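You operate a simulated robot arm through the tools that you are given. There is no shell and no other tool. Be economical: measure what you need, move in short steps, check, and stop when the job is done.

You run a simulated robot arm. Do the job below in one go: nothing can be reset, and whatever is moved stays where it is left.

## Task
Fetch the grey gloves from the top of the red bench and set it on the sample plate. Take the rubber mallet on the top of the red bench and put it away on the top of the grey bench. Take the orange pin on the top of the red bench and put it away on the top of the orange bench. Put the grey tin that says "95" from the top of the red bench on the low shelf of the cream bench and the grey tin labelled "27" on the black log book. Fetch the white jar and stand it on the round teal pad. Shut the right green drawer. Open the left orange drawer, put the grey foam pad from the top of the blue bench in the inside of the left orange drawer and shut the drawer again. Fetch the orange brush from the top of the blue bench and set it on the orange tally board. Put the purple felt block on the top of the blue bench away on the top of the green bench. Put the blue pin on the top of the blue bench away on the top of the orange bench. Take the teal felt block on the top of the orange bench and put it away on the top of the green bench. Open the left green drawer. Any order will do. Set down upright: grey tin, white jar.

Only the result counts: the job must be done as asked and must still hold three seconds after the hand-in. Knocking over, shifting, dropping, spilling or breaking anything else fails it.

## Robot
A 6-joint arm with a two-finger parallel gripper on a trunk, on a base that drives. Base frame: it is fixed to the floor where the robot stands at the start and does not move with it; the origin is under the middle of the robot, x ahead of it, y to its left, z up; the surface under the hand at the start is at about z = 0.88. Lengths are in m, angles in rad, forces in N, time in s.
Its first joint turns from -2.897 to 2.897 rad. Places, roughly: black log book (15x10x3 cm) [1, -0.4, 0.9]; blue pin (2x2x5 cm) [-6.1, 6.6, 0.9]; grey foam pad (10x6x2 cm) [-6.1, 5.5, 0.9]; grey gloves (17x6x3 cm) [1.1, 0, 0.9]; grey tin [1, -0.75, 1]; inside of the left orange drawer [-7.8, 3.4, 0.7]; left green drawer [-5.8, 2.9, 0.7]; left orange drawer [-7.7, 3.4, 0.7]; low shelf of the cream bench [-3.5, -1.2, 0.2]; orange brush (5x4x5 cm) [-6.1, 5.9, 0.9]; orange pin (2x2x5 cm) [0.8, -0.6, 0.9]; orange tally board (6x9x2 cm) [-6.2, 6.4, 0.9]; purple felt block (6x5x4 cm) [-6, 6.1, 0.9]; right green drawer [-5.5, 3.8, 0.7]; round teal pad (7x7x2 cm) [-3, -1.4, 0.9]; rubber mallet (10x26x6 cm) [0.8, 0.3, 0.9]; sample plate (36x24x1 cm) [1.1, 0.4, 0.9]; teal felt block (6x5x4 cm) [-8.2, 4.4, 0.9]; top of the green bench [-5.9, 3.4, 0.8]; top of the grey bench [-4.8, 1.5, 0.8]; top of the orange bench [-7.9, 3.8, 0.8]; white jar [-3, -1, 1]. Payload 3.43 kg.
Tool frame: the origin (TCP) lies between the finger pads and is the grasp point; the fingertips stand 0.034 m ahead of it; z points along the fingers, y is the line along which they close. Largest opening 0.128 m; finger width 0.024, thickness 0.012; the body of the gripper, 0.048 by 0.13 m, starts 0.096 m behind the TCP.
Orientation is that of the tool frame in the base frame, as a unit quaternion [w, x, y, z]. With the fingers straight down and closing along the base's y, the tool's x points along the base's -x, its y along +y and its z along -z.

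## Interface
- The arm moves only by the tool play_rows. Its argument "targets" is a list of rows, each an object of numbers (a shift or turn left out is 0, a gripper value left out holds the last): "x", "y", "z": the shift along the tool's x, y, z in units of 300 mm (1.0 is 300 mm); "ax", "ay", "az": the turn, a rotation vector about the tool's x, y, z in units of 45 degrees (1.0 is 45 degrees); "jaw": the finger opening in m, from 0 to 0.128. In form: [{"x": .., "y": .., "z": .., "ax": .., "ay": .., "az": .., "jaw": ..}, ...]. A call has 1 to 20 rows; each row is the pose to reach, as a shift and turn from the pose commanded when the call began, along the tool's axes at that moment. A call with a number of a shift or a turn outside -1 to 1 is refused whole. Rows are played at 5 a second. More than 0.05 m and 0.15 rad between two rows, or a gripper value outside its range, and nothing of the call is played. A pose out of reach is approached as far as the arm can. The call stops where the force on the tool passes 40 N (or 10 N more than at its start, if that is more) or the arm is blocked; 0.2 s more then pass. Each finger travels about 0.153 m/s and halts on what it meets, pressing with about 40 N; the grip force reading is that of the motor and also rises with nothing between the fingers. The clock runs only during rows and for 0.2 s after the last one: add rows that repeat a pose to give the fingers time. It gives the time, the measured TCP pose, the force on the tool (base axes), the opening and the grip force at its end, in the units of the frame above (readings bear some noise), with the torque about the TCP (base axes, N m) and any sound that the robot's microphone picked up.
- Cameras (640 x 400 px; columns grow to the right, rows downward): "scene" is now at [0.1906, 0.2033, 1.226]; the picture's right is [-0.16, -0.99, -0.00], its down [-0.26, 0.04, -0.97] and it looks along [0.95, -0.15, -0.26] (base axes); focal length 247 px, centre (320, 200). "wrist" rides on the gripper at [0.076, -0.011, -0.16] in the tool frame; the picture's right is [0.15, 0.99, 0.00], its down [-0.88, 0.13, -0.46] and it looks along [-0.45, 0.07, 0.89] (tool axes); focal length 234 px, centre (320, 200). There is no depth. A picture from a camera that has moved, and an enlarged one, comes with that camera's place and axes in the base frame and with its lens. The place of the scene camera against the robot may be out by one fixed shift of up to 0.025 m in any direction.
- grab_frame(camera): a new picture of that camera. No time passes.
- drive_base(legs): drives the robot by 1 to 6 legs, each [ahead, left, turn to the left] in m, m and rad, along the robot's own axes; the way and the turn of a leg run together, so that a leg with both is an arc; at most 1.5 m and 3.142 rad a leg. The arm and the cameras ride along, it lands a little off, and it stops where it bumps. It gives what a move gives.
- aim_head(pan, tilt): turns the head with the scene camera to pan (to the left, within 2.496 rad either way) and tilt (down, from -0.506 to 1.204), counted from straight ahead of the robot. It gives what a move gives.
- zoom(camera, box): a new picture of the part [left, top, right, bottom] of that camera's present view, enlarged. No time passes.
- hand_in(): hands the job in; it is judged then, once.

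Go step by step. Nothing tells you exact positions but the pictures and the camera data: compare them with the known pose of the tool, close in by small moves and look again before you grip or let go. The budget is 588 turns and 360 pictures, counting those below and the enlarged ones. Unless the task says otherwise, let go and move clear before handing in, and close with one line.

The tools are called after "Emit:" as name(argument=value, ...) on one line, values as JSON. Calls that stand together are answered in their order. play_rows: Moves the arm, as the interface text tells. Its arguments: {"type":"object","properties":{"targets":{"type":"array","items":{"type":"object","properties":{"x":{"type":"number"},"y":{"type":"number"},"z":{"type":"number"},"ax":{"type":"number"},"ay":{"type":"number"},"az":{"type":"number"},"jaw":{"type":"number"}}}}},"required":["targets"]} The other tools are called the same way: drive_base (legs) drives the base; aim_head (pan, tilt) turns the head that bears the scene camera; grab_frame (camera) takes a picture; zoom (camera, box) takes an enlarged picture of a part of a camera's view; hand_in () hands the job in.

At the start:

```text
t: 0.0
tcp_pos: [0.7363, -0.2774, 1.1137]
ee_rot: [-0.001, -0.001, 1.0, 0.0]
force: [-0.2, -0.1, 0.0]
wrist_torque: [-0.01, -0.05, 0.0]
width: 0.1278
grasp_force: 0.0
robot x, y, heading: [-0.0022, 0.0033, -0.003]
head pan, tilt: [-0.159, 0.262]
```

scene: 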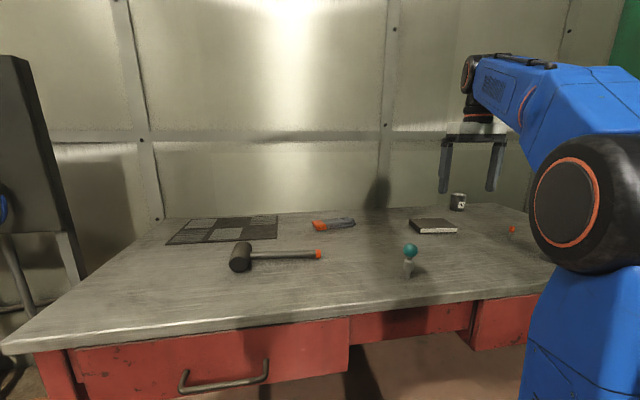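
wrist: 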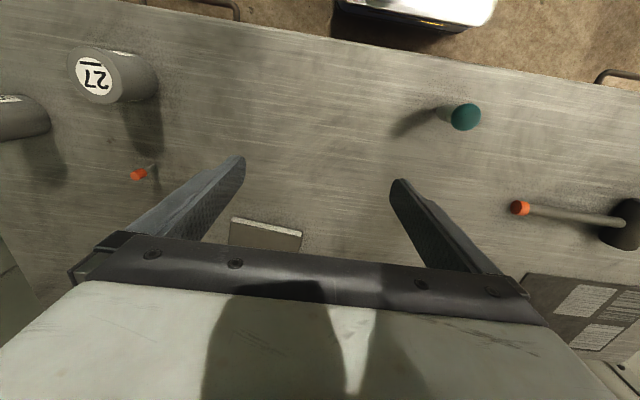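

I see the red bench with the mallet, gloves, plate, log book, a pin and at least two tins. First I'll look closer at the tins' side.

Emit:
aim_head(pan=-0.6, tilt=0.5)

Emit:
grab_frame(camera="scene")

Emit:
zoom(camera="wrist", box=[0, 0, 240, 150])

```text
t: 0.9
tcp_pos: [0.7378, -0.2777, 1.1139]
ee_rot: [0.0, 0.001, 1.0, 0.0]
force: [0.6, -0.3, -0.2]
wrist_torque: [0.01, 0.0, 0.01]
width: 0.1281
grasp_force: 0.0
robot x, y, heading: [-0.0004, -0.0035, -0.002]
head pan, tilt: [-0.6, 0.499]
```

```text
357 pictures are left
camera scene: at [0.1735, 0.1668, 1.2041], right [-0.56, -0.83, 0.0], down [-0.4, 0.27, -0.88], along [0.72, -0.5, -0.48], focal length 247 px, centre (320, 200)
```

scene: 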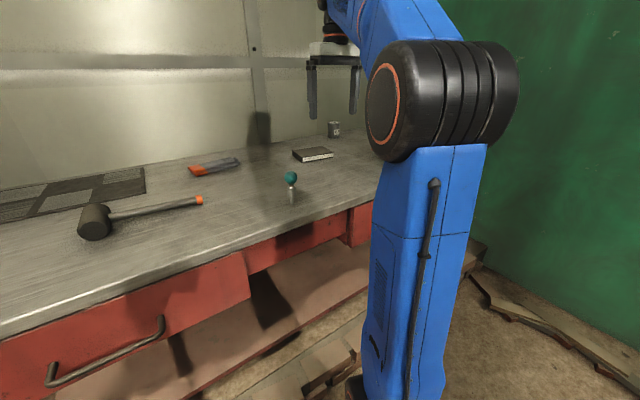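

```text
2.67 times, centred on (120, 75) of wrist
camera zoom: at [0.6617, -0.2896, 1.2734], right [-0.15, 0.99, 0.0], down [0.88, 0.13, 0.46], along [0.45, 0.07, -0.89], focal length 624 px, centre (853, 533)
```

zoom: 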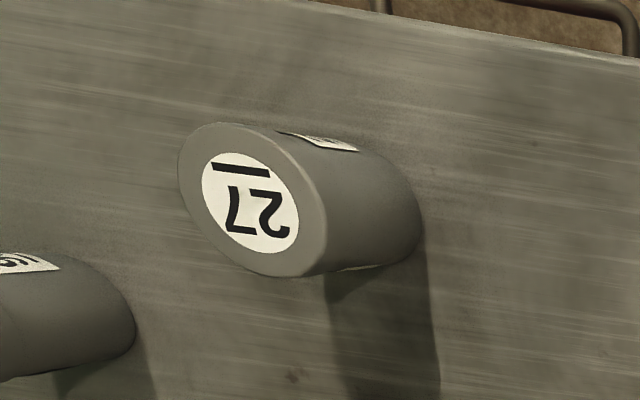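

The 27 tin is identified standing upright. I move the hand to the right to see the other tins from above.

Emit:
play_rows(targets=[{"y": -0.15, "x": 0.05}, {"y": -0.3, "x": 0.1}, {"y": -0.45, "x": 0.15}, {"y": -0.6, "x": 0.2}, {"y": -0.75, "x": 0.25}, {"y": -0.9, "x": 0.3}, {"y": -0.9, "x": 0.3}])

Emit:
grab_frame(camera="wrist")

Emit:
grab_frame(camera="scene")

```text
t: 2.5
tcp_pos: [0.6459, -0.5494, 1.1139]
ee_rot: [0.0, 0.0, 1.0, 0.0]
force: [0.1, -0.2, -1.0]
wrist_torque: [0.0, -0.02, -0.02]
width: 0.1283
grasp_force: 0.1
robot x, y, heading: [0.0067, -0.0036, -0.002]
head pan, tilt: [-0.6, 0.499]
```

```text
355 pictures are left
camera wrist: at [0.5703, -0.5614, 1.2726], right [-0.15, 0.99, 0.0], down [0.88, 0.13, 0.46], along [0.45, 0.07, -0.89], focal length 234 px, centre (320, 200)
```

wrist: 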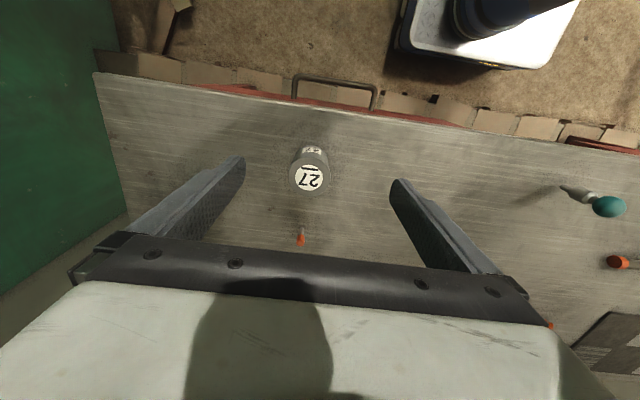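

```text
354 pictures are left
camera scene: at [0.1735, 0.1666, 1.2041], right [-0.57, -0.82, 0.0], down [-0.4, 0.27, -0.88], along [0.72, -0.5, -0.48], focal length 247 px, centre (320, 200)
```

scene: 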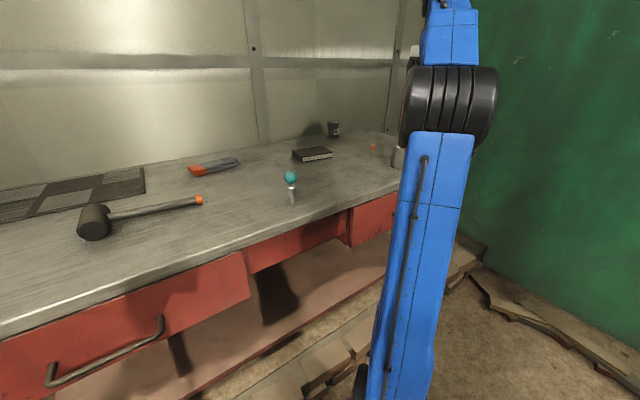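

Emit:
zoom(camera="scene", box=[270, 100, 430, 200])

Emit:
play_rows(targets=[{"y": -0.15, "x": 0.1}, {"y": -0.3, "x": 0.2}, {"y": -0.4, "x": 0.3}, {"y": -0.4, "x": 0.4}, {"y": -0.4, "x": 0.5}, {"y": -0.4, "x": 0.5}])

Emit:
grab_frame(camera="wrist")

```text
4.00 times, centred on (350, 150) of scene
camera zoom: at [0.1735, 0.1666, 1.2041], right [-0.57, -0.82, 0.0], down [-0.4, 0.27, -0.88], along [0.72, -0.5, -0.48], focal length 987 px, centre (200, 400)
```

zoom: 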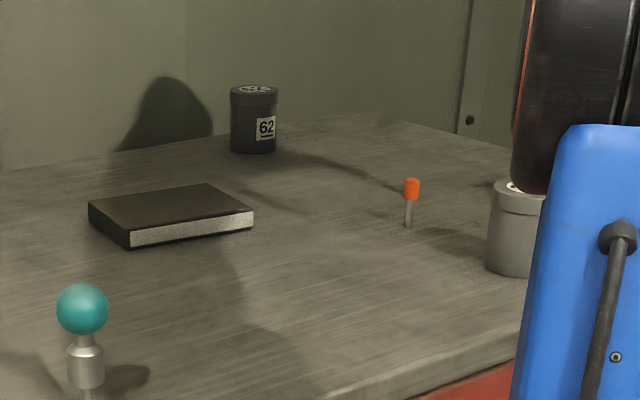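

```text
refused: row 1 steps farther than a row can; nothing moved
```

```text
352 pictures are left
camera wrist: at [0.5703, -0.5614, 1.2726], right [-0.15, 0.99, 0.0], down [0.88, 0.13, 0.46], along [0.45, 0.07, -0.89], focal length 234 px, centre (320, 200)
```

wrist: 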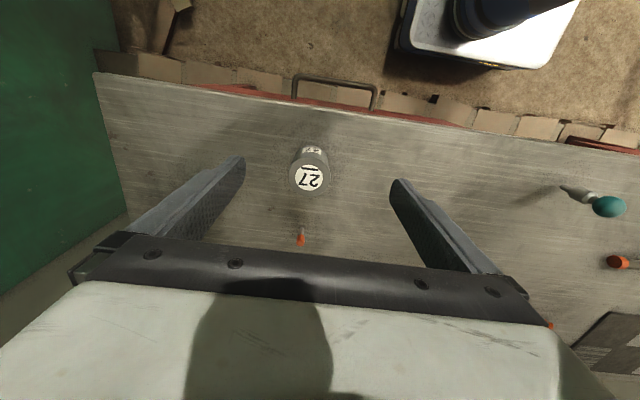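

The dark tin at the back reads 62 (decoy). I look for the tin 95, hidden behind the finger.

Emit:
play_rows(targets=[{"x": 0.16}, {"x": 0.32}, {"x": 0.48}, {"x": 0.6}, {"x": 0.6, "y": -0.14}, {"x": 0.6, "y": -0.2}, {"x": 0.6, "y": -0.2}])

Emit:
grab_frame(camera="wrist")

```text
t: 4.1
tcp_pos: [0.4672, -0.6071, 1.1119]
ee_rot: [0.001, 0.0, 1.0, 0.0]
force: [0.5, -0.1, -0.4]
wrist_torque: [-0.01, -0.01, 0.01]
width: 0.1281
grasp_force: 0.0
robot x, y, heading: [0.0008, -0.0002, 0.001]
head pan, tilt: [-0.6, 0.499]
```

```text
351 pictures are left
camera wrist: at [0.3912, -0.6199, 1.2734], right [-0.15, 0.99, 0.0], down [0.88, 0.13, 0.46], along [0.45, 0.07, -0.89], focal length 234 px, centre (320, 200)
```

wrist: 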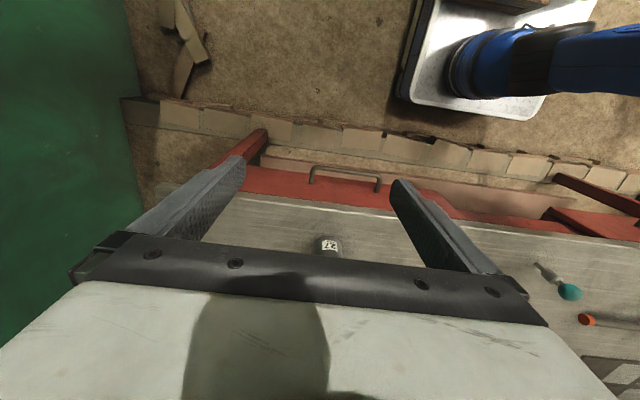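

Emit:
play_rows(targets=[{"x": -0.11, "y": 0.11}, {"x": -0.22, "y": 0.22}, {"x": -0.33, "y": 0.33}, {"x": -0.44, "y": 0.44}, {"x": -0.55, "y": 0.55}, {"x": -0.66, "y": 0.66}, {"x": -0.8, "y": 0.7}, {"x": -0.8, "y": 0.7}])

Emit:
grab_frame(camera="wrist")

```text
t: 5.9
tcp_pos: [0.709, -0.3987, 1.1139]
ee_rot: [0.0, 0.0, 1.0, 0.0]
force: [0.9, 0.0, 0.2]
wrist_torque: [0.0, 0.01, -0.03]
width: 0.1278
grasp_force: 0.0
robot x, y, heading: [-0.002, 0.0008, 0.001]
head pan, tilt: [-0.6, 0.499]
```

```text
350 pictures are left
camera wrist: at [0.6327, -0.4109, 1.273], right [-0.15, 0.99, 0.0], down [0.88, 0.13, 0.46], along [0.45, 0.07, -0.89], focal length 234 px, centre (320, 200)
```

wrist: 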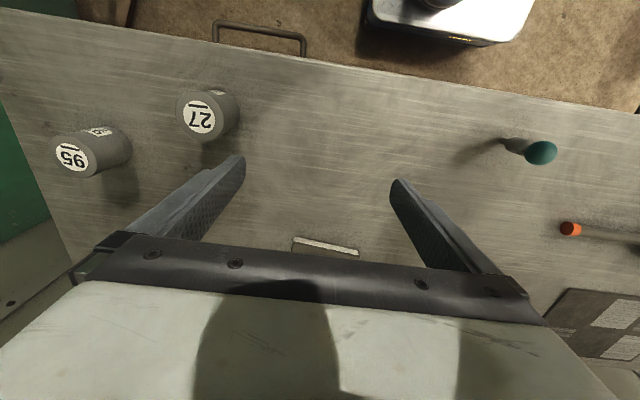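

Tin 27 is at about (0.696,-0.557), tin 95 at (0.780,-0.739), lids at z≈0.955; the log book is near (0.96,-0.36). I drive a bit closer so that all is in reach.

Emit:
drive_base(legs=[[0.08, -0.2, 0]])

Emit:
grab_frame(camera="wrist")

Emit:
grab_frame(camera="scene")

```text
t: 7.6
tcp_pos: [0.787, -0.6022, 1.112]
ee_rot: [0.0, 0.002, 1.0, -0.001]
force: [0.1, 0.0, -0.2]
wrist_torque: [-0.04, 0.01, 0.0]
width: 0.1279
grasp_force: 0.1
robot x, y, heading: [0.0795, -0.2025, -0.002]
head pan, tilt: [-0.6, 0.499]
```

```text
349 pictures are left
camera wrist: at [0.7107, -0.6146, 1.2731], right [-0.14, 0.99, 0.0], down [0.88, 0.13, 0.46], along [0.45, 0.07, -0.89], focal length 234 px, centre (320, 200)
```

wrist: 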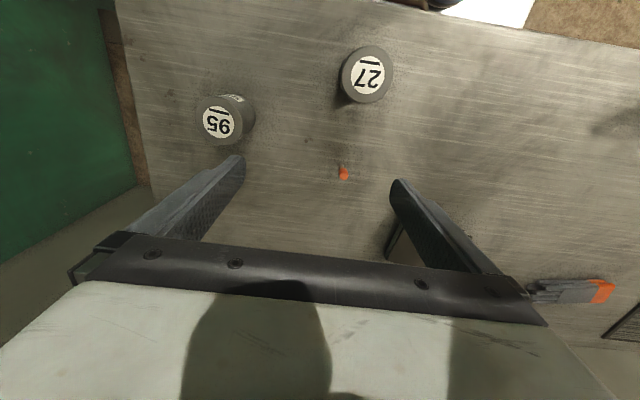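

```text
348 pictures are left
camera scene: at [0.2539, -0.0351, 1.204], right [-0.57, -0.82, 0.0], down [-0.39, 0.27, -0.88], along [0.72, -0.5, -0.48], focal length 247 px, centre (320, 200)
```

scene: 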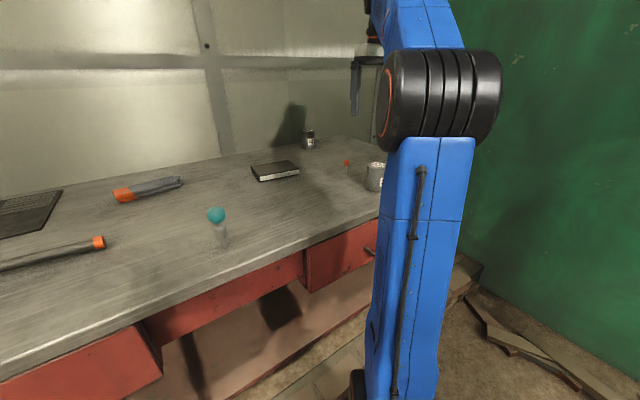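

I move over tin 27, lower, and grip it.

Emit:
play_rows(targets=[{"x": 0.15, "y": 0.07}, {"x": 0.303, "y": 0.143}, {"x": 0.303, "y": 0.143, "z": 0.15}, {"x": 0.303, "y": 0.143, "z": 0.3}, {"x": 0.303, "y": 0.143, "z": 0.3}])

Emit:
grab_frame(camera="wrist")

```text
refused: row 2 steps farther than a row can; nothing moved
```

```text
347 pictures are left
camera wrist: at [0.7107, -0.6146, 1.2731], right [-0.14, 0.99, 0.0], down [0.88, 0.13, 0.46], along [0.45, 0.07, -0.89], focal length 234 px, centre (320, 200)
```

wrist: 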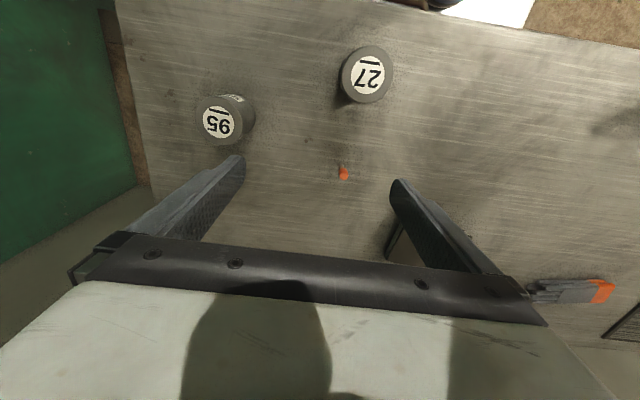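

Emit:
play_rows(targets=[{"x": 0.1, "y": 0.05}, {"x": 0.2, "y": 0.1}, {"x": 0.303, "y": 0.143}, {"x": 0.303, "y": 0.143, "z": 0.15}, {"x": 0.303, "y": 0.143, "z": 0.3}, {"x": 0.303, "y": 0.143, "z": 0.3}])

Emit:
grab_frame(camera="wrist")

```text
t: 9.0
tcp_pos: [0.6957, -0.5594, 1.0225]
ee_rot: [0.0, 0.001, 1.0, 0.0]
force: [-0.2, 0.4, 0.5]
wrist_torque: [-0.05, 0.01, 0.03]
width: 0.1277
grasp_force: 0.2
robot x, y, heading: [0.0808, -0.2032, 0.001]
head pan, tilt: [-0.6, 0.499]
```

```text
346 pictures are left
camera wrist: at [0.6197, -0.5712, 1.1826], right [-0.14, 0.99, 0.0], down [0.88, 0.13, 0.46], along [0.45, 0.07, -0.89], focal length 234 px, centre (320, 200)
```

wrist: 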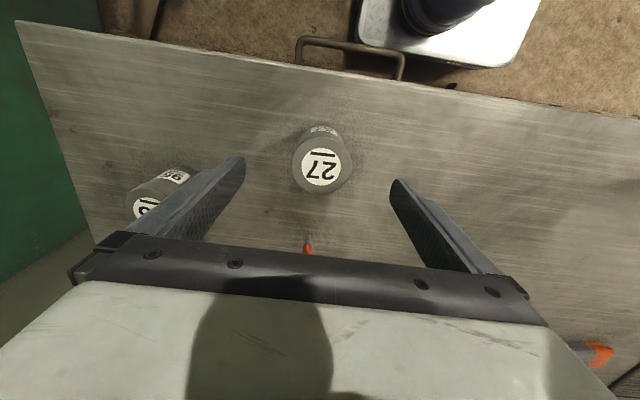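

Emit:
play_rows(targets=[{"z": 0.15}, {"z": 0.305}, {"z": 0.305, "jaw": 0.09}, {"z": 0.305, "jaw": 0.055}, {"z": 0.305, "jaw": 0.05}, {"z": 0.305, "jaw": 0.05}])

```text
t: 10.4
tcp_pos: [0.6958, -0.5596, 0.9315]
ee_rot: [0.0, 0.002, 1.0, 0.0]
force: [-0.4, 0.0, -0.9]
wrist_torque: [0.02, -0.04, 0.04]
width: 0.0591
grasp_force: 39.7
robot x, y, heading: [0.0787, -0.2012, -0.008]
head pan, tilt: [-0.6, 0.499]
```

Gripped (0.059 m). I lift and look at the log book.

Emit:
play_rows(targets=[{"z": -0.1}, {"z": -0.25}, {"z": -0.4}, {"z": -0.5, "y": 0.1}, {"z": -0.5, "y": 0.25}, {"z": -0.5, "y": 0.4}, {"z": -0.5, "y": 0.55}, {"z": -0.5, "y": 0.67}, {"z": -0.5, "y": 0.67}])

Emit:
grab_frame(camera="wrist")

Emit:
grab_frame(camera="scene")

```text
t: 12.4
tcp_pos: [0.6963, -0.3574, 1.0818]
ee_rot: [0.0, 0.001, 1.0, 0.0]
force: [-0.7, -0.5, 0.1]
wrist_torque: [-0.02, 0.0, 0.02]
width: 0.0497
grasp_force: 0.0
robot x, y, heading: [0.082, -0.2029, 0.002]
head pan, tilt: [-0.6, 0.499]
```

```text
345 pictures are left
camera wrist: at [0.6199, -0.3698, 1.2414], right [-0.14, 0.99, 0.0], down [0.88, 0.13, 0.46], along [0.45, 0.07, -0.89], focal length 234 px, centre (320, 200)
```

wrist: 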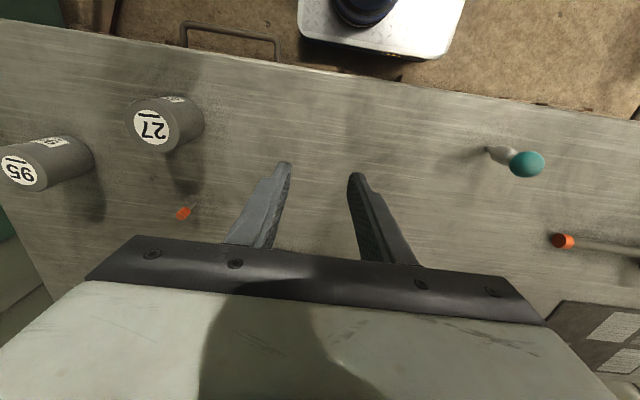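

```text
344 pictures are left
camera scene: at [0.2538, -0.0351, 1.204], right [-0.57, -0.82, 0.0], down [-0.39, 0.27, -0.88], along [0.72, -0.5, -0.48], focal length 247 px, centre (320, 200)
```

scene: 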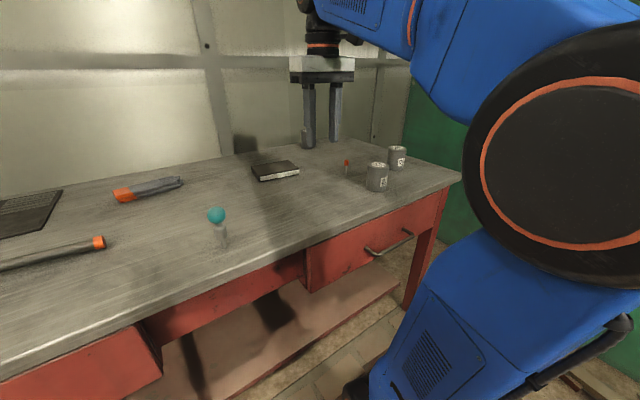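

The tin slipped out of the grip but stands where it was. I go back, grip again with pictures for checking.

Emit:
play_rows(targets=[{"jaw": 0.128, "y": -0.15}, {"y": -0.3}, {"y": -0.45}, {"y": -0.6}, {"y": -0.672}, {"y": -0.672, "z": 0.15}, {"y": -0.672, "z": 0.3}, {"y": -0.672, "z": 0.45}, {"y": -0.672, "z": 0.52}, {"y": -0.672, "z": 0.52}])

Emit:
grab_frame(camera="wrist")

Emit:
zoom(camera="scene", box=[310, 110, 470, 210])

```text
t: 14.6
tcp_pos: [0.6961, -0.5605, 0.9264]
ee_rot: [0.0, 0.002, 1.0, 0.0]
force: [0.6, 0.3, -0.4]
wrist_torque: [0.01, 0.03, -0.03]
width: 0.128
grasp_force: 0.1
robot x, y, heading: [0.0828, -0.2033, -0.005]
head pan, tilt: [-0.6, 0.499]
```

```text
343 pictures are left
camera wrist: at [0.6199, -0.5717, 1.0861], right [-0.14, 0.99, 0.0], down [0.88, 0.13, 0.46], along [0.45, 0.07, -0.89], focal length 234 px, centre (320, 200)
```

wrist: 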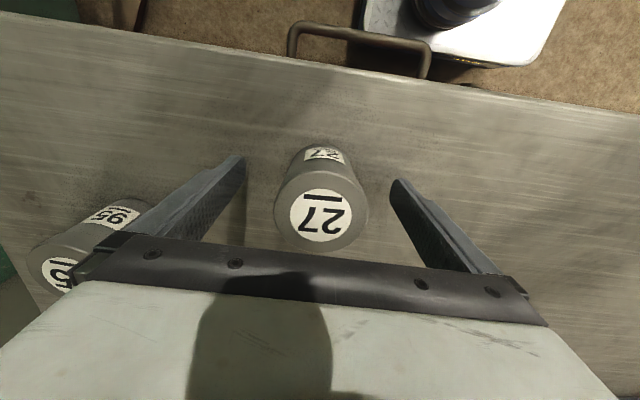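

```text
4.00 times, centred on (390, 160) of scene
camera zoom: at [0.2538, -0.0351, 1.204], right [-0.57, -0.82, 0.0], down [-0.39, 0.27, -0.88], along [0.72, -0.5, -0.48], focal length 987 px, centre (40, 360)
```

zoom: 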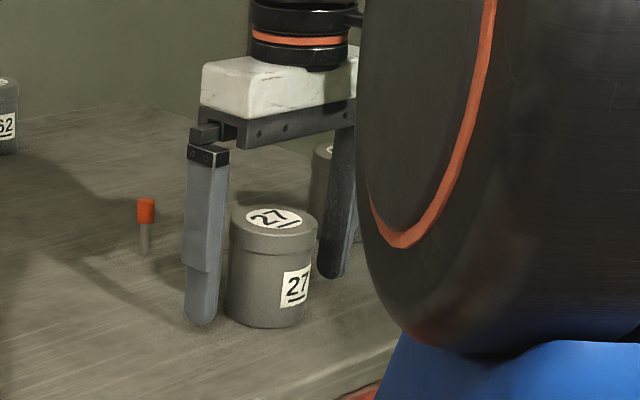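

Emit:
play_rows(targets=[{"x": -0.008, "jaw": 0.1}, {"x": -0.008, "jaw": 0.07}, {"x": -0.008, "jaw": 0.05}, {"x": -0.008, "jaw": 0.03}, {"x": -0.008, "jaw": 0.02}, {"x": -0.008, "jaw": 0.02}])

Emit:
play_rows(targets=[{"z": -0.02}, {"z": -0.05}, {"z": -0.1}, {"z": -0.1}])

Emit:
grab_frame(camera="wrist")

```text
t: 16.0
tcp_pos: [0.6976, -0.559, 0.9262]
ee_rot: [0.0, 0.001, 1.0, 0.0]
force: [-0.4, 0.8, 0.2]
wrist_torque: [0.02, -0.01, 0.02]
width: 0.0594
grasp_force: 39.9
robot x, y, heading: [0.0812, -0.2024, -0.003]
head pan, tilt: [-0.6, 0.499]
```

```text
t: 17.0
tcp_pos: [0.6989, -0.5609, 0.9563]
ee_rot: [0.0, 0.002, 1.0, 0.0]
force: [1.0, -0.2, -3.0]
wrist_torque: [-0.02, 0.03, 0.02]
width: 0.0593
grasp_force: 39.4
robot x, y, heading: [0.0808, -0.2005, -0.009]
head pan, tilt: [-0.6, 0.499]
```

```text
341 pictures are left
camera wrist: at [0.6224, -0.5714, 1.1157], right [-0.14, 0.99, 0.0], down [0.88, 0.13, 0.46], along [0.45, 0.07, -0.89], focal length 234 px, centre (320, 200)
```

wrist: 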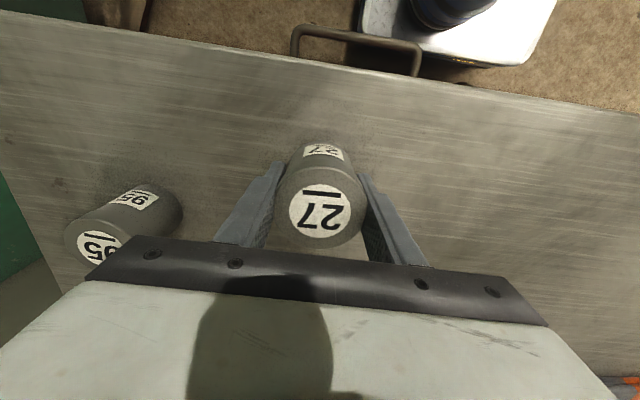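

Emit:
zoom(camera="scene", box=[310, 110, 470, 210])

```text
4.00 times, centred on (390, 160) of scene
camera zoom: at [0.2539, -0.0351, 1.204], right [-0.57, -0.82, 0.0], down [-0.39, 0.27, -0.88], along [0.72, -0.5, -0.48], focal length 987 px, centre (40, 360)
```

zoom: 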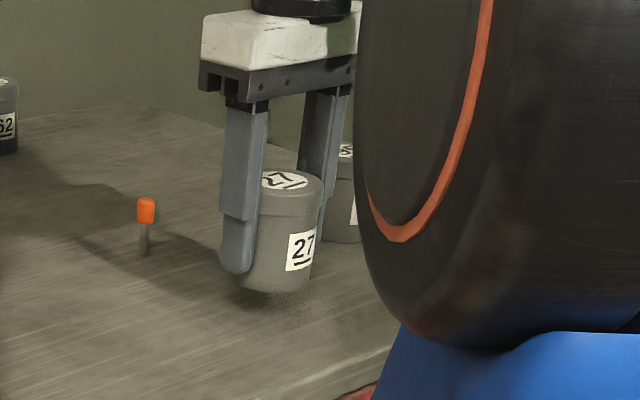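

It is lifted now; I lift further gently and check for slip.

Emit:
play_rows(targets=[{"z": -0.04, "jaw": 0.0}, {"z": -0.1}, {"z": -0.16}, {"z": -0.2}, {"z": -0.2}])

Emit:
grab_frame(camera="wrist")

```text
t: 18.2
tcp_pos: [0.6993, -0.5602, 1.0163]
ee_rot: [0.0, 0.002, 1.0, -0.001]
force: [0.8, -0.5, -3.0]
wrist_torque: [-0.04, 0.0, 0.0]
width: 0.059
grasp_force: 39.8
robot x, y, heading: [0.0793, -0.2017, -0.004]
head pan, tilt: [-0.6, 0.499]
```

```text
339 pictures are left
camera wrist: at [0.6225, -0.5721, 1.1756], right [-0.14, 0.99, 0.0], down [0.88, 0.13, 0.46], along [0.45, 0.07, -0.89], focal length 234 px, centre (320, 200)
```

wrist: 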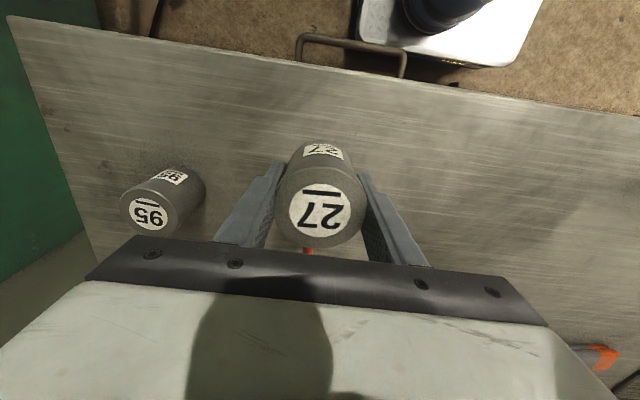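

Emit:
play_rows(targets=[{"z": -0.1, "y": 0.1}, {"z": -0.2, "y": 0.2}, {"z": -0.2, "y": 0.35}, {"z": -0.2, "y": 0.5, "x": -0.05}, {"z": -0.2, "y": 0.6, "x": -0.15}, {"z": -0.2, "y": 0.66, "x": -0.27}, {"z": -0.2, "y": 0.66, "x": -0.4}, {"z": -0.2, "y": 0.66, "x": -0.4}])

Emit:
grab_frame(camera="wrist")

Emit:
grab_frame(camera="scene")

```text
t: 20.0
tcp_pos: [0.8193, -0.3605, 1.0751]
ee_rot: [0.0, 0.002, 1.0, 0.0]
force: [-0.1, -0.2, -2.4]
wrist_torque: [-0.06, -0.01, 0.03]
width: 0.0593
grasp_force: 40.2
robot x, y, heading: [0.0808, -0.2015, -0.004]
head pan, tilt: [-0.6, 0.499]
```

```text
338 pictures are left
camera wrist: at [0.7437, -0.3728, 1.2354], right [-0.14, 0.99, 0.0], down [0.88, 0.13, 0.46], along [0.45, 0.07, -0.89], focal length 234 px, centre (320, 200)
```

wrist: 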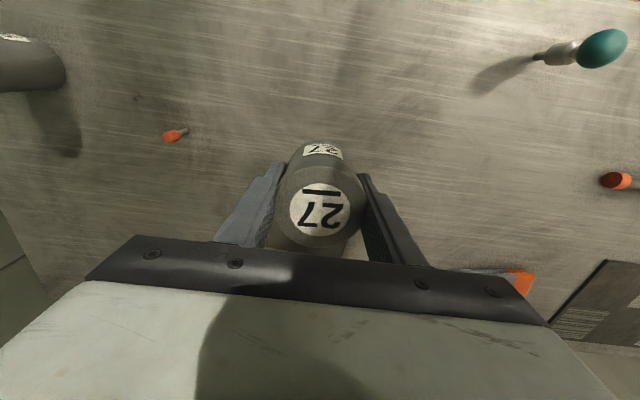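

```text
337 pictures are left
camera scene: at [0.2538, -0.035, 1.204], right [-0.57, -0.82, 0.0], down [-0.39, 0.27, -0.88], along [0.72, -0.5, -0.48], focal length 247 px, centre (320, 200)
```

scene: 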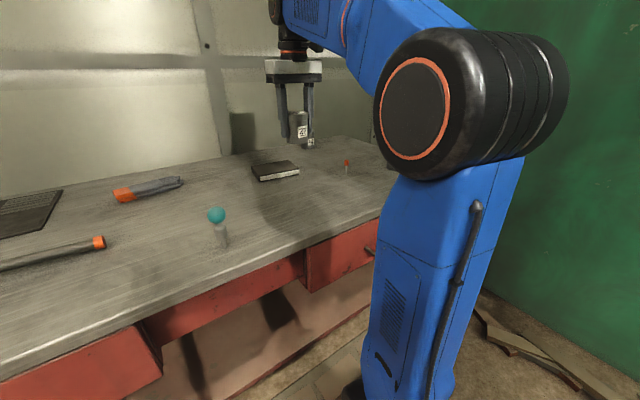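

Emit:
play_rows(targets=[{"x": -0.15}, {"x": -0.3}, {"x": -0.4}, {"x": -0.4}])

Emit:
grab_frame(camera="wrist")

Emit:
zoom(camera="scene", box=[220, 110, 380, 210])

```text
t: 21.0
tcp_pos: [0.9381, -0.3626, 1.0755]
ee_rot: [0.0, 0.002, 1.0, 0.0]
force: [-0.1, -0.2, -3.6]
wrist_torque: [0.01, -0.01, 0.03]
width: 0.0591
grasp_force: 39.8
robot x, y, heading: [0.0793, -0.2022, -0.003]
head pan, tilt: [-0.6, 0.499]
```

```text
336 pictures are left
camera wrist: at [0.8631, -0.3741, 1.2361], right [-0.14, 0.99, 0.0], down [0.88, 0.13, 0.46], along [0.45, 0.07, -0.89], focal length 234 px, centre (320, 200)
```

wrist: 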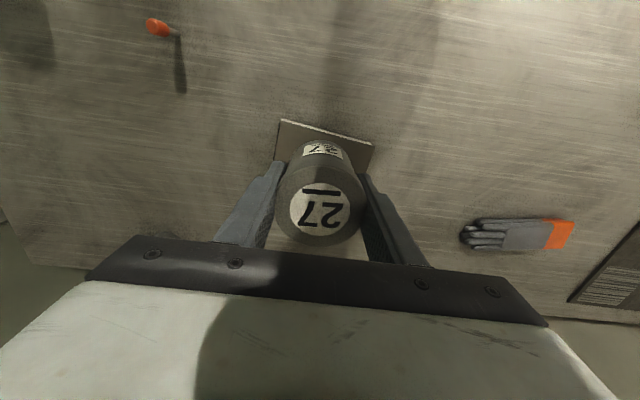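

```text
4.00 times, centred on (300, 160) of scene
camera zoom: at [0.2539, -0.0351, 1.204], right [-0.57, -0.82, 0.0], down [-0.39, 0.27, -0.88], along [0.72, -0.5, -0.48], focal length 987 px, centre (400, 360)
```

zoom: 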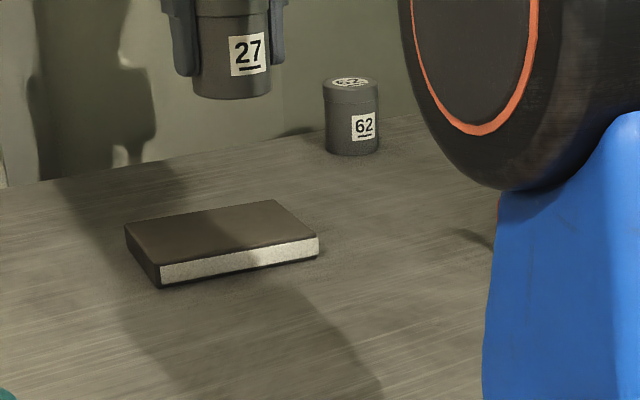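

The book's top centre is about (0.978,-0.359). I bring the tin over it and lower it in small steps until it touches.

Emit:
play_rows(targets=[{"x": -0.13, "y": 0.012}, {"x": -0.13, "y": 0.012, "z": 0.1}, {"x": -0.13, "y": 0.012, "z": 0.2}, {"x": -0.13, "y": 0.012, "z": 0.3}, {"x": -0.13, "y": 0.012, "z": 0.34}, {"x": -0.13, "y": 0.012, "z": 0.34}])

Emit:
grab_frame(camera="wrist")

Emit:
zoom(camera="scene", box=[220, 110, 380, 210])

```text
t: 22.4
tcp_pos: [0.9782, -0.3602, 0.9749]
ee_rot: [0.0, 0.002, 1.0, 0.0]
force: [-0.3, -0.2, -2.7]
wrist_torque: [0.0, 0.02, 0.01]
width: 0.0594
grasp_force: 40.2
robot x, y, heading: [0.0832, -0.2018, -0.004]
head pan, tilt: [-0.6, 0.499]
```

```text
334 pictures are left
camera wrist: at [0.9023, -0.3716, 1.1339], right [-0.14, 0.99, 0.0], down [0.88, 0.13, 0.46], along [0.45, 0.07, -0.89], focal length 234 px, centre (320, 200)
```

wrist: 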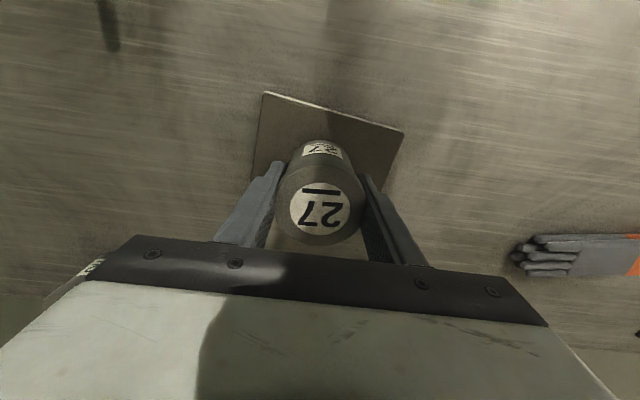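

```text
4.00 times, centred on (300, 160) of scene
camera zoom: at [0.254, -0.0351, 1.204], right [-0.57, -0.82, 0.0], down [-0.39, 0.27, -0.88], along [0.72, -0.5, -0.48], focal length 987 px, centre (400, 360)
```

zoom: 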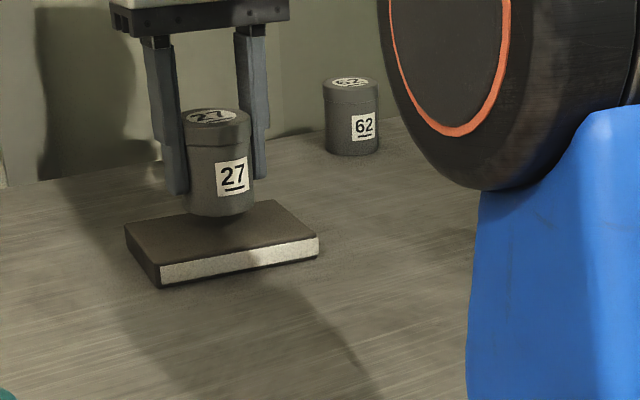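

Emit:
play_rows(targets=[{"z": 0.015}, {"z": 0.03}, {"z": 0.04}, {"z": 0.05}, {"z": 0.06}, {"z": 0.07}])

Emit:
zoom(camera="scene", box=[220, 110, 380, 210])

```text
t: 23.8
tcp_pos: [0.9783, -0.3585, 0.9551]
ee_rot: [0.001, 0.001, 1.0, 0.0]
force: [4.2, -1.4, 18.6]
wrist_torque: [0.29, 0.23, -0.13]
width: 0.059
grasp_force: 40.3
robot x, y, heading: [0.076, -0.2022, -0.004]
head pan, tilt: [-0.6, 0.499]
```

```text
4.00 times, centred on (300, 160) of scene
camera zoom: at [0.2534, -0.035, 1.2041], right [-0.57, -0.82, 0.0], down [-0.39, 0.27, -0.88], along [0.72, -0.5, -0.48], focal length 987 px, centre (400, 360)
```

zoom: 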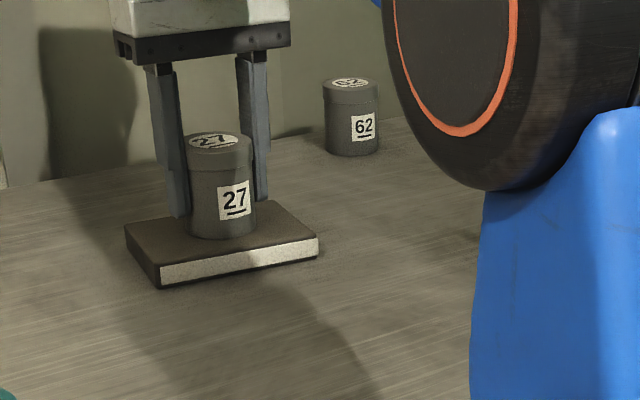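

Tin 27 stands on the book. I release and rise.

Emit:
play_rows(targets=[{"z": -0.005, "jaw": 0.08}, {"z": -0.005, "jaw": 0.1}, {"z": -0.1}, {"z": -0.25}, {"z": -0.4}, {"z": -0.5}, {"z": -0.5, "x": 0.15}, {"z": -0.5, "x": 0.3}, {"z": -0.5, "x": 0.3}])

Emit:
grab_frame(camera="wrist")

Emit:
grab_frame(camera="scene")

```text
t: 25.8
tcp_pos: [0.8864, -0.3588, 1.1023]
ee_rot: [-0.001, 0.001, 1.0, 0.0]
force: [-0.6, -0.2, 0.2]
wrist_torque: [0.02, 0.01, 0.0]
width: 0.1002
grasp_force: 0.0
robot x, y, heading: [0.0797, -0.2014, -0.007]
head pan, tilt: [-0.6, 0.499]
```

```text
331 pictures are left
camera wrist: at [0.8109, -0.371, 1.2621], right [-0.14, 0.99, 0.0], down [0.88, 0.13, 0.46], along [0.45, 0.07, -0.89], focal length 234 px, centre (320, 200)
```

wrist: 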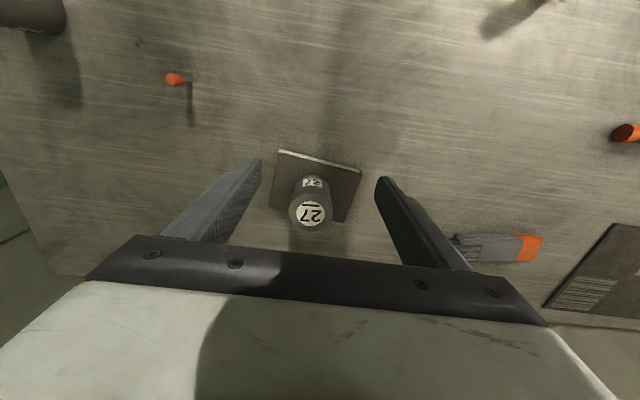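

```text
330 pictures are left
camera scene: at [0.254, -0.0351, 1.204], right [-0.57, -0.82, 0.0], down [-0.39, 0.27, -0.88], along [0.72, -0.5, -0.48], focal length 247 px, centre (320, 200)
```

scene: 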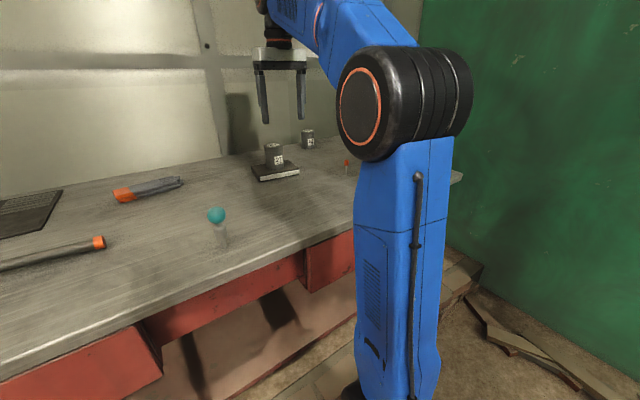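

Tin 27 sits well. Next the gloves at about (1.04,0.015); I drive left and a bit forward and look at the gloves and plate.

Emit:
drive_base(legs=[[0.05, 0.35, 0]])

Emit:
aim_head(pan=0.0, tilt=0.5)

Emit:
grab_frame(camera="wrist")

Emit:
grab_frame(camera="scene")

```text
t: 28.1
tcp_pos: [0.9386, -0.0036, 1.1024]
ee_rot: [0.0, -0.001, 1.0, -0.001]
force: [-0.5, 0.4, -0.3]
wrist_torque: [0.0, -0.03, 0.0]
width: 0.0999
grasp_force: 0.0
robot x, y, heading: [0.1298, 0.1533, 0.004]
head pan, tilt: [-0.6, 0.499]
```

```text
t: 29.1
tcp_pos: [0.9397, -0.0046, 1.1022]
ee_rot: [0.0, -0.001, 1.0, 0.0]
force: [0.2, -0.2, -0.8]
wrist_torque: [0.03, -0.01, 0.0]
width: 0.0998
grasp_force: 0.1
robot x, y, heading: [0.1306, 0.1476, 0.003]
head pan, tilt: [0.0, 0.499]
```

```text
329 pictures are left
camera wrist: at [0.8629, -0.0163, 1.262], right [-0.15, 0.99, 0.0], down [0.88, 0.13, 0.46], along [0.45, 0.07, -0.89], focal length 234 px, centre (320, 200)
```

wrist: 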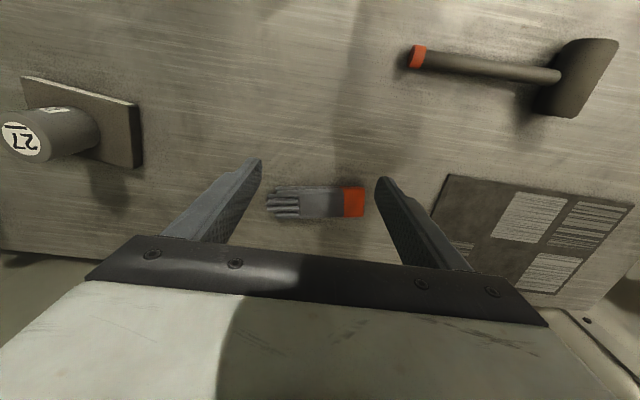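

```text
328 pictures are left
camera scene: at [0.3198, 0.3683, 1.204], right [0.0, -1.0, 0.0], down [-0.48, 0.0, -0.88], along [0.88, 0.0, -0.48], focal length 247 px, centre (320, 200)
```

scene: 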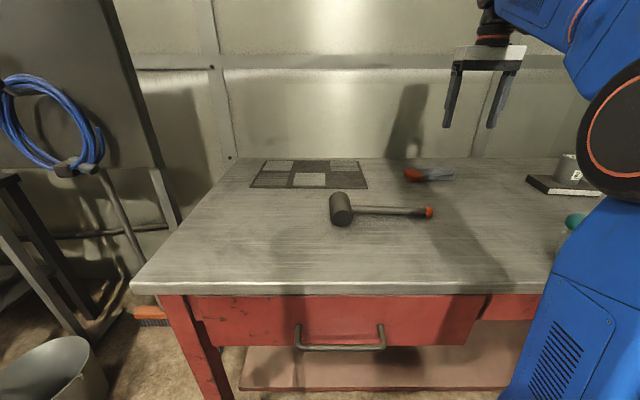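

Gloves' centre about (1.055,0.005), long axis near y, turned ~7°. I turn the gripper so it closes across them.

Emit:
play_rows(targets=[{"az": -0.17}, {"az": -0.34}, {"az": -0.51}, {"az": -0.68}, {"az": -0.85}, {"az": -1.0}, {"az": -1.0}])

Emit:
play_rows(targets=[{"az": -0.17}, {"az": -0.34}, {"az": -0.51}, {"az": -0.68}, {"az": -0.85}, {"az": -1.0}, {"az": -1.0}])

Emit:
grab_frame(camera="wrist")

```text
t: 30.6
tcp_pos: [0.9395, -0.0049, 1.1022]
ee_rot: [0.001, -0.384, 0.923, -0.001]
force: [0.2, 0.6, -0.1]
wrist_torque: [-0.02, 0.0, -0.01]
width: 0.1
grasp_force: 0.1
robot x, y, heading: [0.1282, 0.1514, 0.004]
head pan, tilt: [0.0, 0.499]
```

```text
t: 32.2
tcp_pos: [0.9384, -0.0043, 1.1028]
ee_rot: [0.0, 0.708, -0.706, 0.0]
force: [-0.1, 0.4, -0.3]
wrist_torque: [0.0, 0.01, 0.02]
width: 0.1004
grasp_force: 0.1
robot x, y, heading: [0.1315, 0.1509, 0.002]
head pan, tilt: [0.0, 0.499]
```

```text
327 pictures are left
camera wrist: at [0.9499, -0.0809, 1.262], right [-0.99, -0.15, 0.0], down [-0.13, 0.88, 0.46], along [-0.07, 0.45, -0.89], focal length 234 px, centre (320, 200)
```

wrist: 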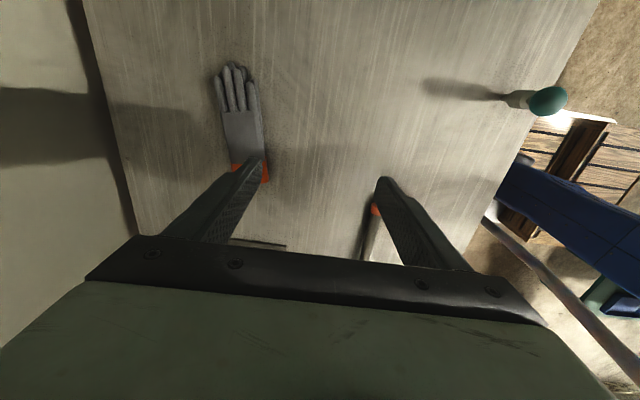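

Emit:
play_rows(targets=[{"y": -0.13, "az": -0.1}, {"y": -0.26, "x": -0.01, "az": -0.2}, {"y": -0.393, "x": -0.023, "az": -0.267}, {"y": -0.393, "x": -0.023, "az": -0.267, "z": 0.15}, {"y": -0.393, "x": -0.023, "az": -0.267, "z": 0.3}, {"y": -0.393, "x": -0.023, "az": -0.267, "z": 0.3}])

Emit:
grab_frame(camera="wrist")

Emit:
zoom(camera="scene", box=[360, 40, 600, 220])

```text
t: 33.6
tcp_pos: [1.0569, 0.0046, 1.0126]
ee_rot: [0.0, 0.777, -0.629, 0.0]
force: [-0.5, -0.5, -0.2]
wrist_torque: [0.02, 0.0, 0.0]
width: 0.0997
grasp_force: 0.1
robot x, y, heading: [0.1313, 0.1542, -0.002]
head pan, tilt: [0.0, 0.499]
```

```text
326 pictures are left
camera wrist: at [1.0833, -0.0693, 1.1718], right [-0.94, -0.35, 0.0], down [-0.31, 0.83, 0.46], along [-0.16, 0.43, -0.89], focal length 234 px, centre (320, 200)
```

wrist: 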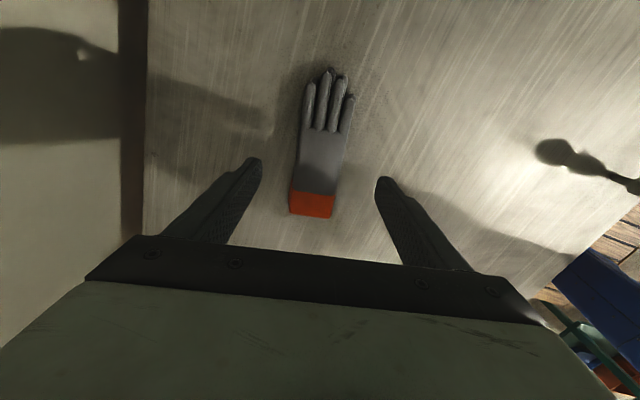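

```text
2.22 times, centred on (480, 130) of scene
camera zoom: at [0.3199, 0.3684, 1.204], right [0.0, -1.0, 0.0], down [-0.48, 0.0, -0.88], along [0.88, 0.0, -0.48], focal length 548 px, centre (-36, 356)
```

zoom: 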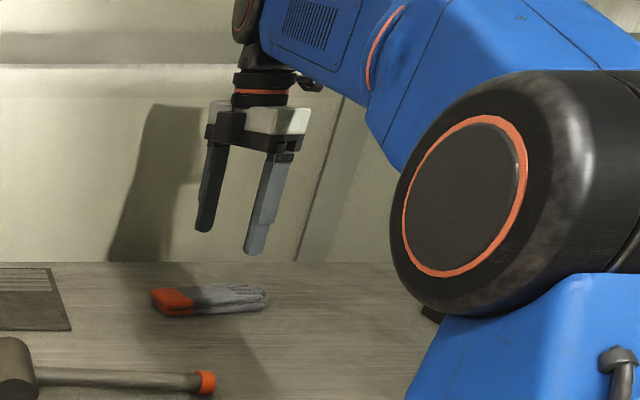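

Aligned. I descend and grip the gloves.

Emit:
play_rows(targets=[{"z": 0.1}, {"z": 0.2}, {"z": 0.28}, {"z": 0.312}, {"z": 0.312, "jaw": 0.06}, {"z": 0.312, "jaw": 0.03}, {"z": 0.312, "jaw": 0.0}, {"z": 0.312, "jaw": 0.0}])

Emit:
play_rows(targets=[{"z": -0.05}, {"z": -0.15}, {"z": -0.25}, {"z": -0.25}])

Emit:
grab_frame(camera="wrist")

Emit:
zoom(camera="scene", box=[230, 80, 550, 280])

```text
t: 35.5
tcp_pos: [1.0566, 0.0024, 0.9187]
ee_rot: [0.0, 0.778, -0.628, 0.0]
force: [0.9, 0.0, 0.8]
wrist_torque: [-0.04, -0.02, 0.0]
width: 0.0586
grasp_force: 40.1
robot x, y, heading: [0.1311, 0.1494, 0.001]
head pan, tilt: [0.0, 0.499]
```

```text
t: 36.5
tcp_pos: [1.0578, 0.0027, 0.9934]
ee_rot: [0.0, 0.778, -0.629, 0.001]
force: [-0.2, 0.2, -0.8]
wrist_torque: [0.0, 0.0, 0.03]
width: 0.0581
grasp_force: 39.9
robot x, y, heading: [0.1283, 0.1516, 0.006]
head pan, tilt: [0.0, 0.499]
```

```text
324 pictures are left
camera wrist: at [1.0835, -0.0701, 1.1539], right [-0.94, -0.35, 0.0], down [-0.31, 0.83, 0.46], along [-0.16, 0.43, -0.89], focal length 234 px, centre (320, 200)
```

wrist: 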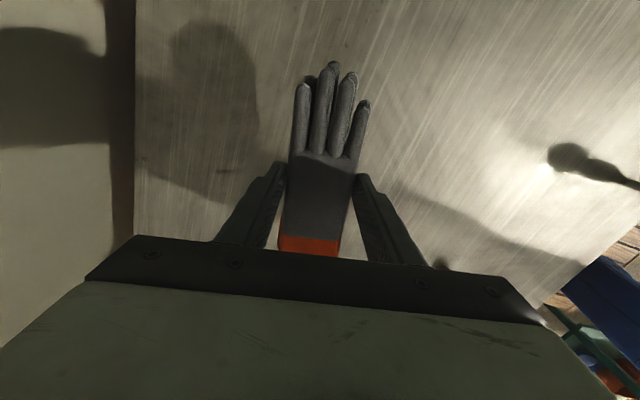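

```text
2.00 times, centred on (390, 180) of scene
camera zoom: at [0.3199, 0.3684, 1.204], right [0.0, -1.0, 0.0], down [-0.48, 0.0, -0.88], along [0.88, 0.0, -0.48], focal length 494 px, centre (180, 240)
```

zoom: 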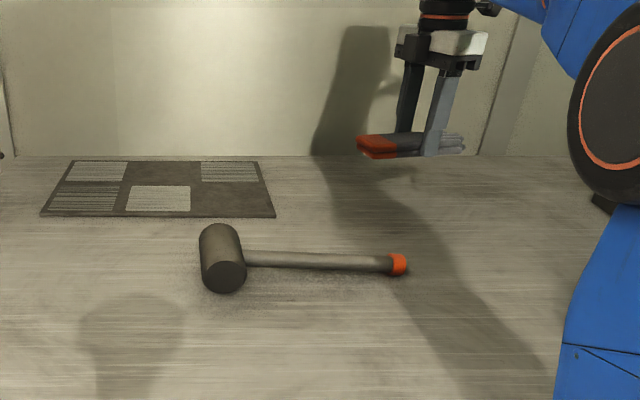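

Gloves held. The plate spans x≈0.97–1.21, y≈0.22–0.58; I carry the gloves over it.

Emit:
play_rows(targets=[{"x": -0.16, "y": -0.03}, {"x": -0.31, "y": -0.06}, {"x": -0.46, "y": -0.09}, {"x": -0.61, "y": -0.12}, {"x": -0.76, "y": -0.15}, {"x": -0.91, "y": -0.18}, {"x": -0.91, "y": -0.18}])

Emit:
play_rows(targets=[{"x": -0.13, "y": -0.02}, {"x": -0.26, "y": -0.04}, {"x": -0.26, "y": -0.04}])

Emit:
grab_frame(camera="wrist")

Emit:
zoom(camera="scene", box=[230, 80, 550, 280])

```text
t: 38.0
tcp_pos: [1.0524, 0.283, 0.9962]
ee_rot: [0.0, 0.778, -0.628, 0.0]
force: [-0.2, -0.1, -1.7]
wrist_torque: [-0.02, -0.04, -0.01]
width: 0.0578
grasp_force: 39.3
robot x, y, heading: [0.1272, 0.1517, 0.007]
head pan, tilt: [0.0, 0.499]
```

```text
t: 38.9
tcp_pos: [1.0475, 0.361, 0.995]
ee_rot: [0.0, 0.777, -0.629, 0.0]
force: [-0.5, 0.2, -0.2]
wrist_torque: [0.0, 0.02, 0.0]
width: 0.0578
grasp_force: 40.2
robot x, y, heading: [0.1335, 0.1477, 0.002]
head pan, tilt: [0.0, 0.499]
```

```text
322 pictures are left
camera wrist: at [1.0741, 0.288, 1.1544], right [-0.94, -0.35, 0.0], down [-0.31, 0.83, 0.46], along [-0.16, 0.43, -0.89], focal length 234 px, centre (320, 200)
```

wrist: 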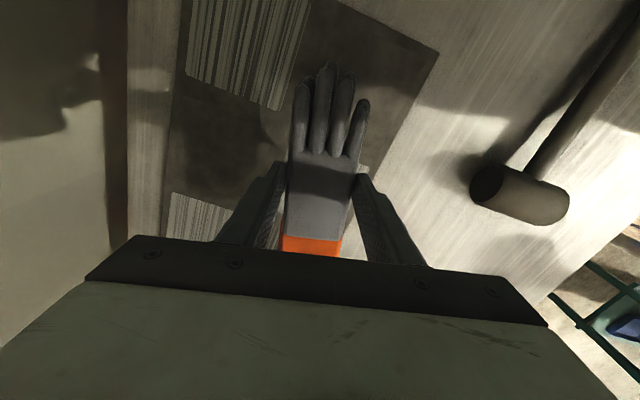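

```text
2.00 times, centred on (390, 180) of scene
camera zoom: at [0.3198, 0.3685, 1.204], right [0.0, -1.0, 0.0], down [-0.48, 0.0, -0.88], along [0.88, 0.0, -0.48], focal length 494 px, centre (180, 240)
```

zoom: 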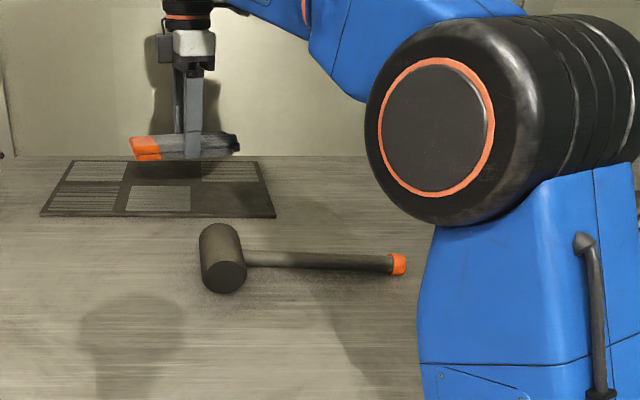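

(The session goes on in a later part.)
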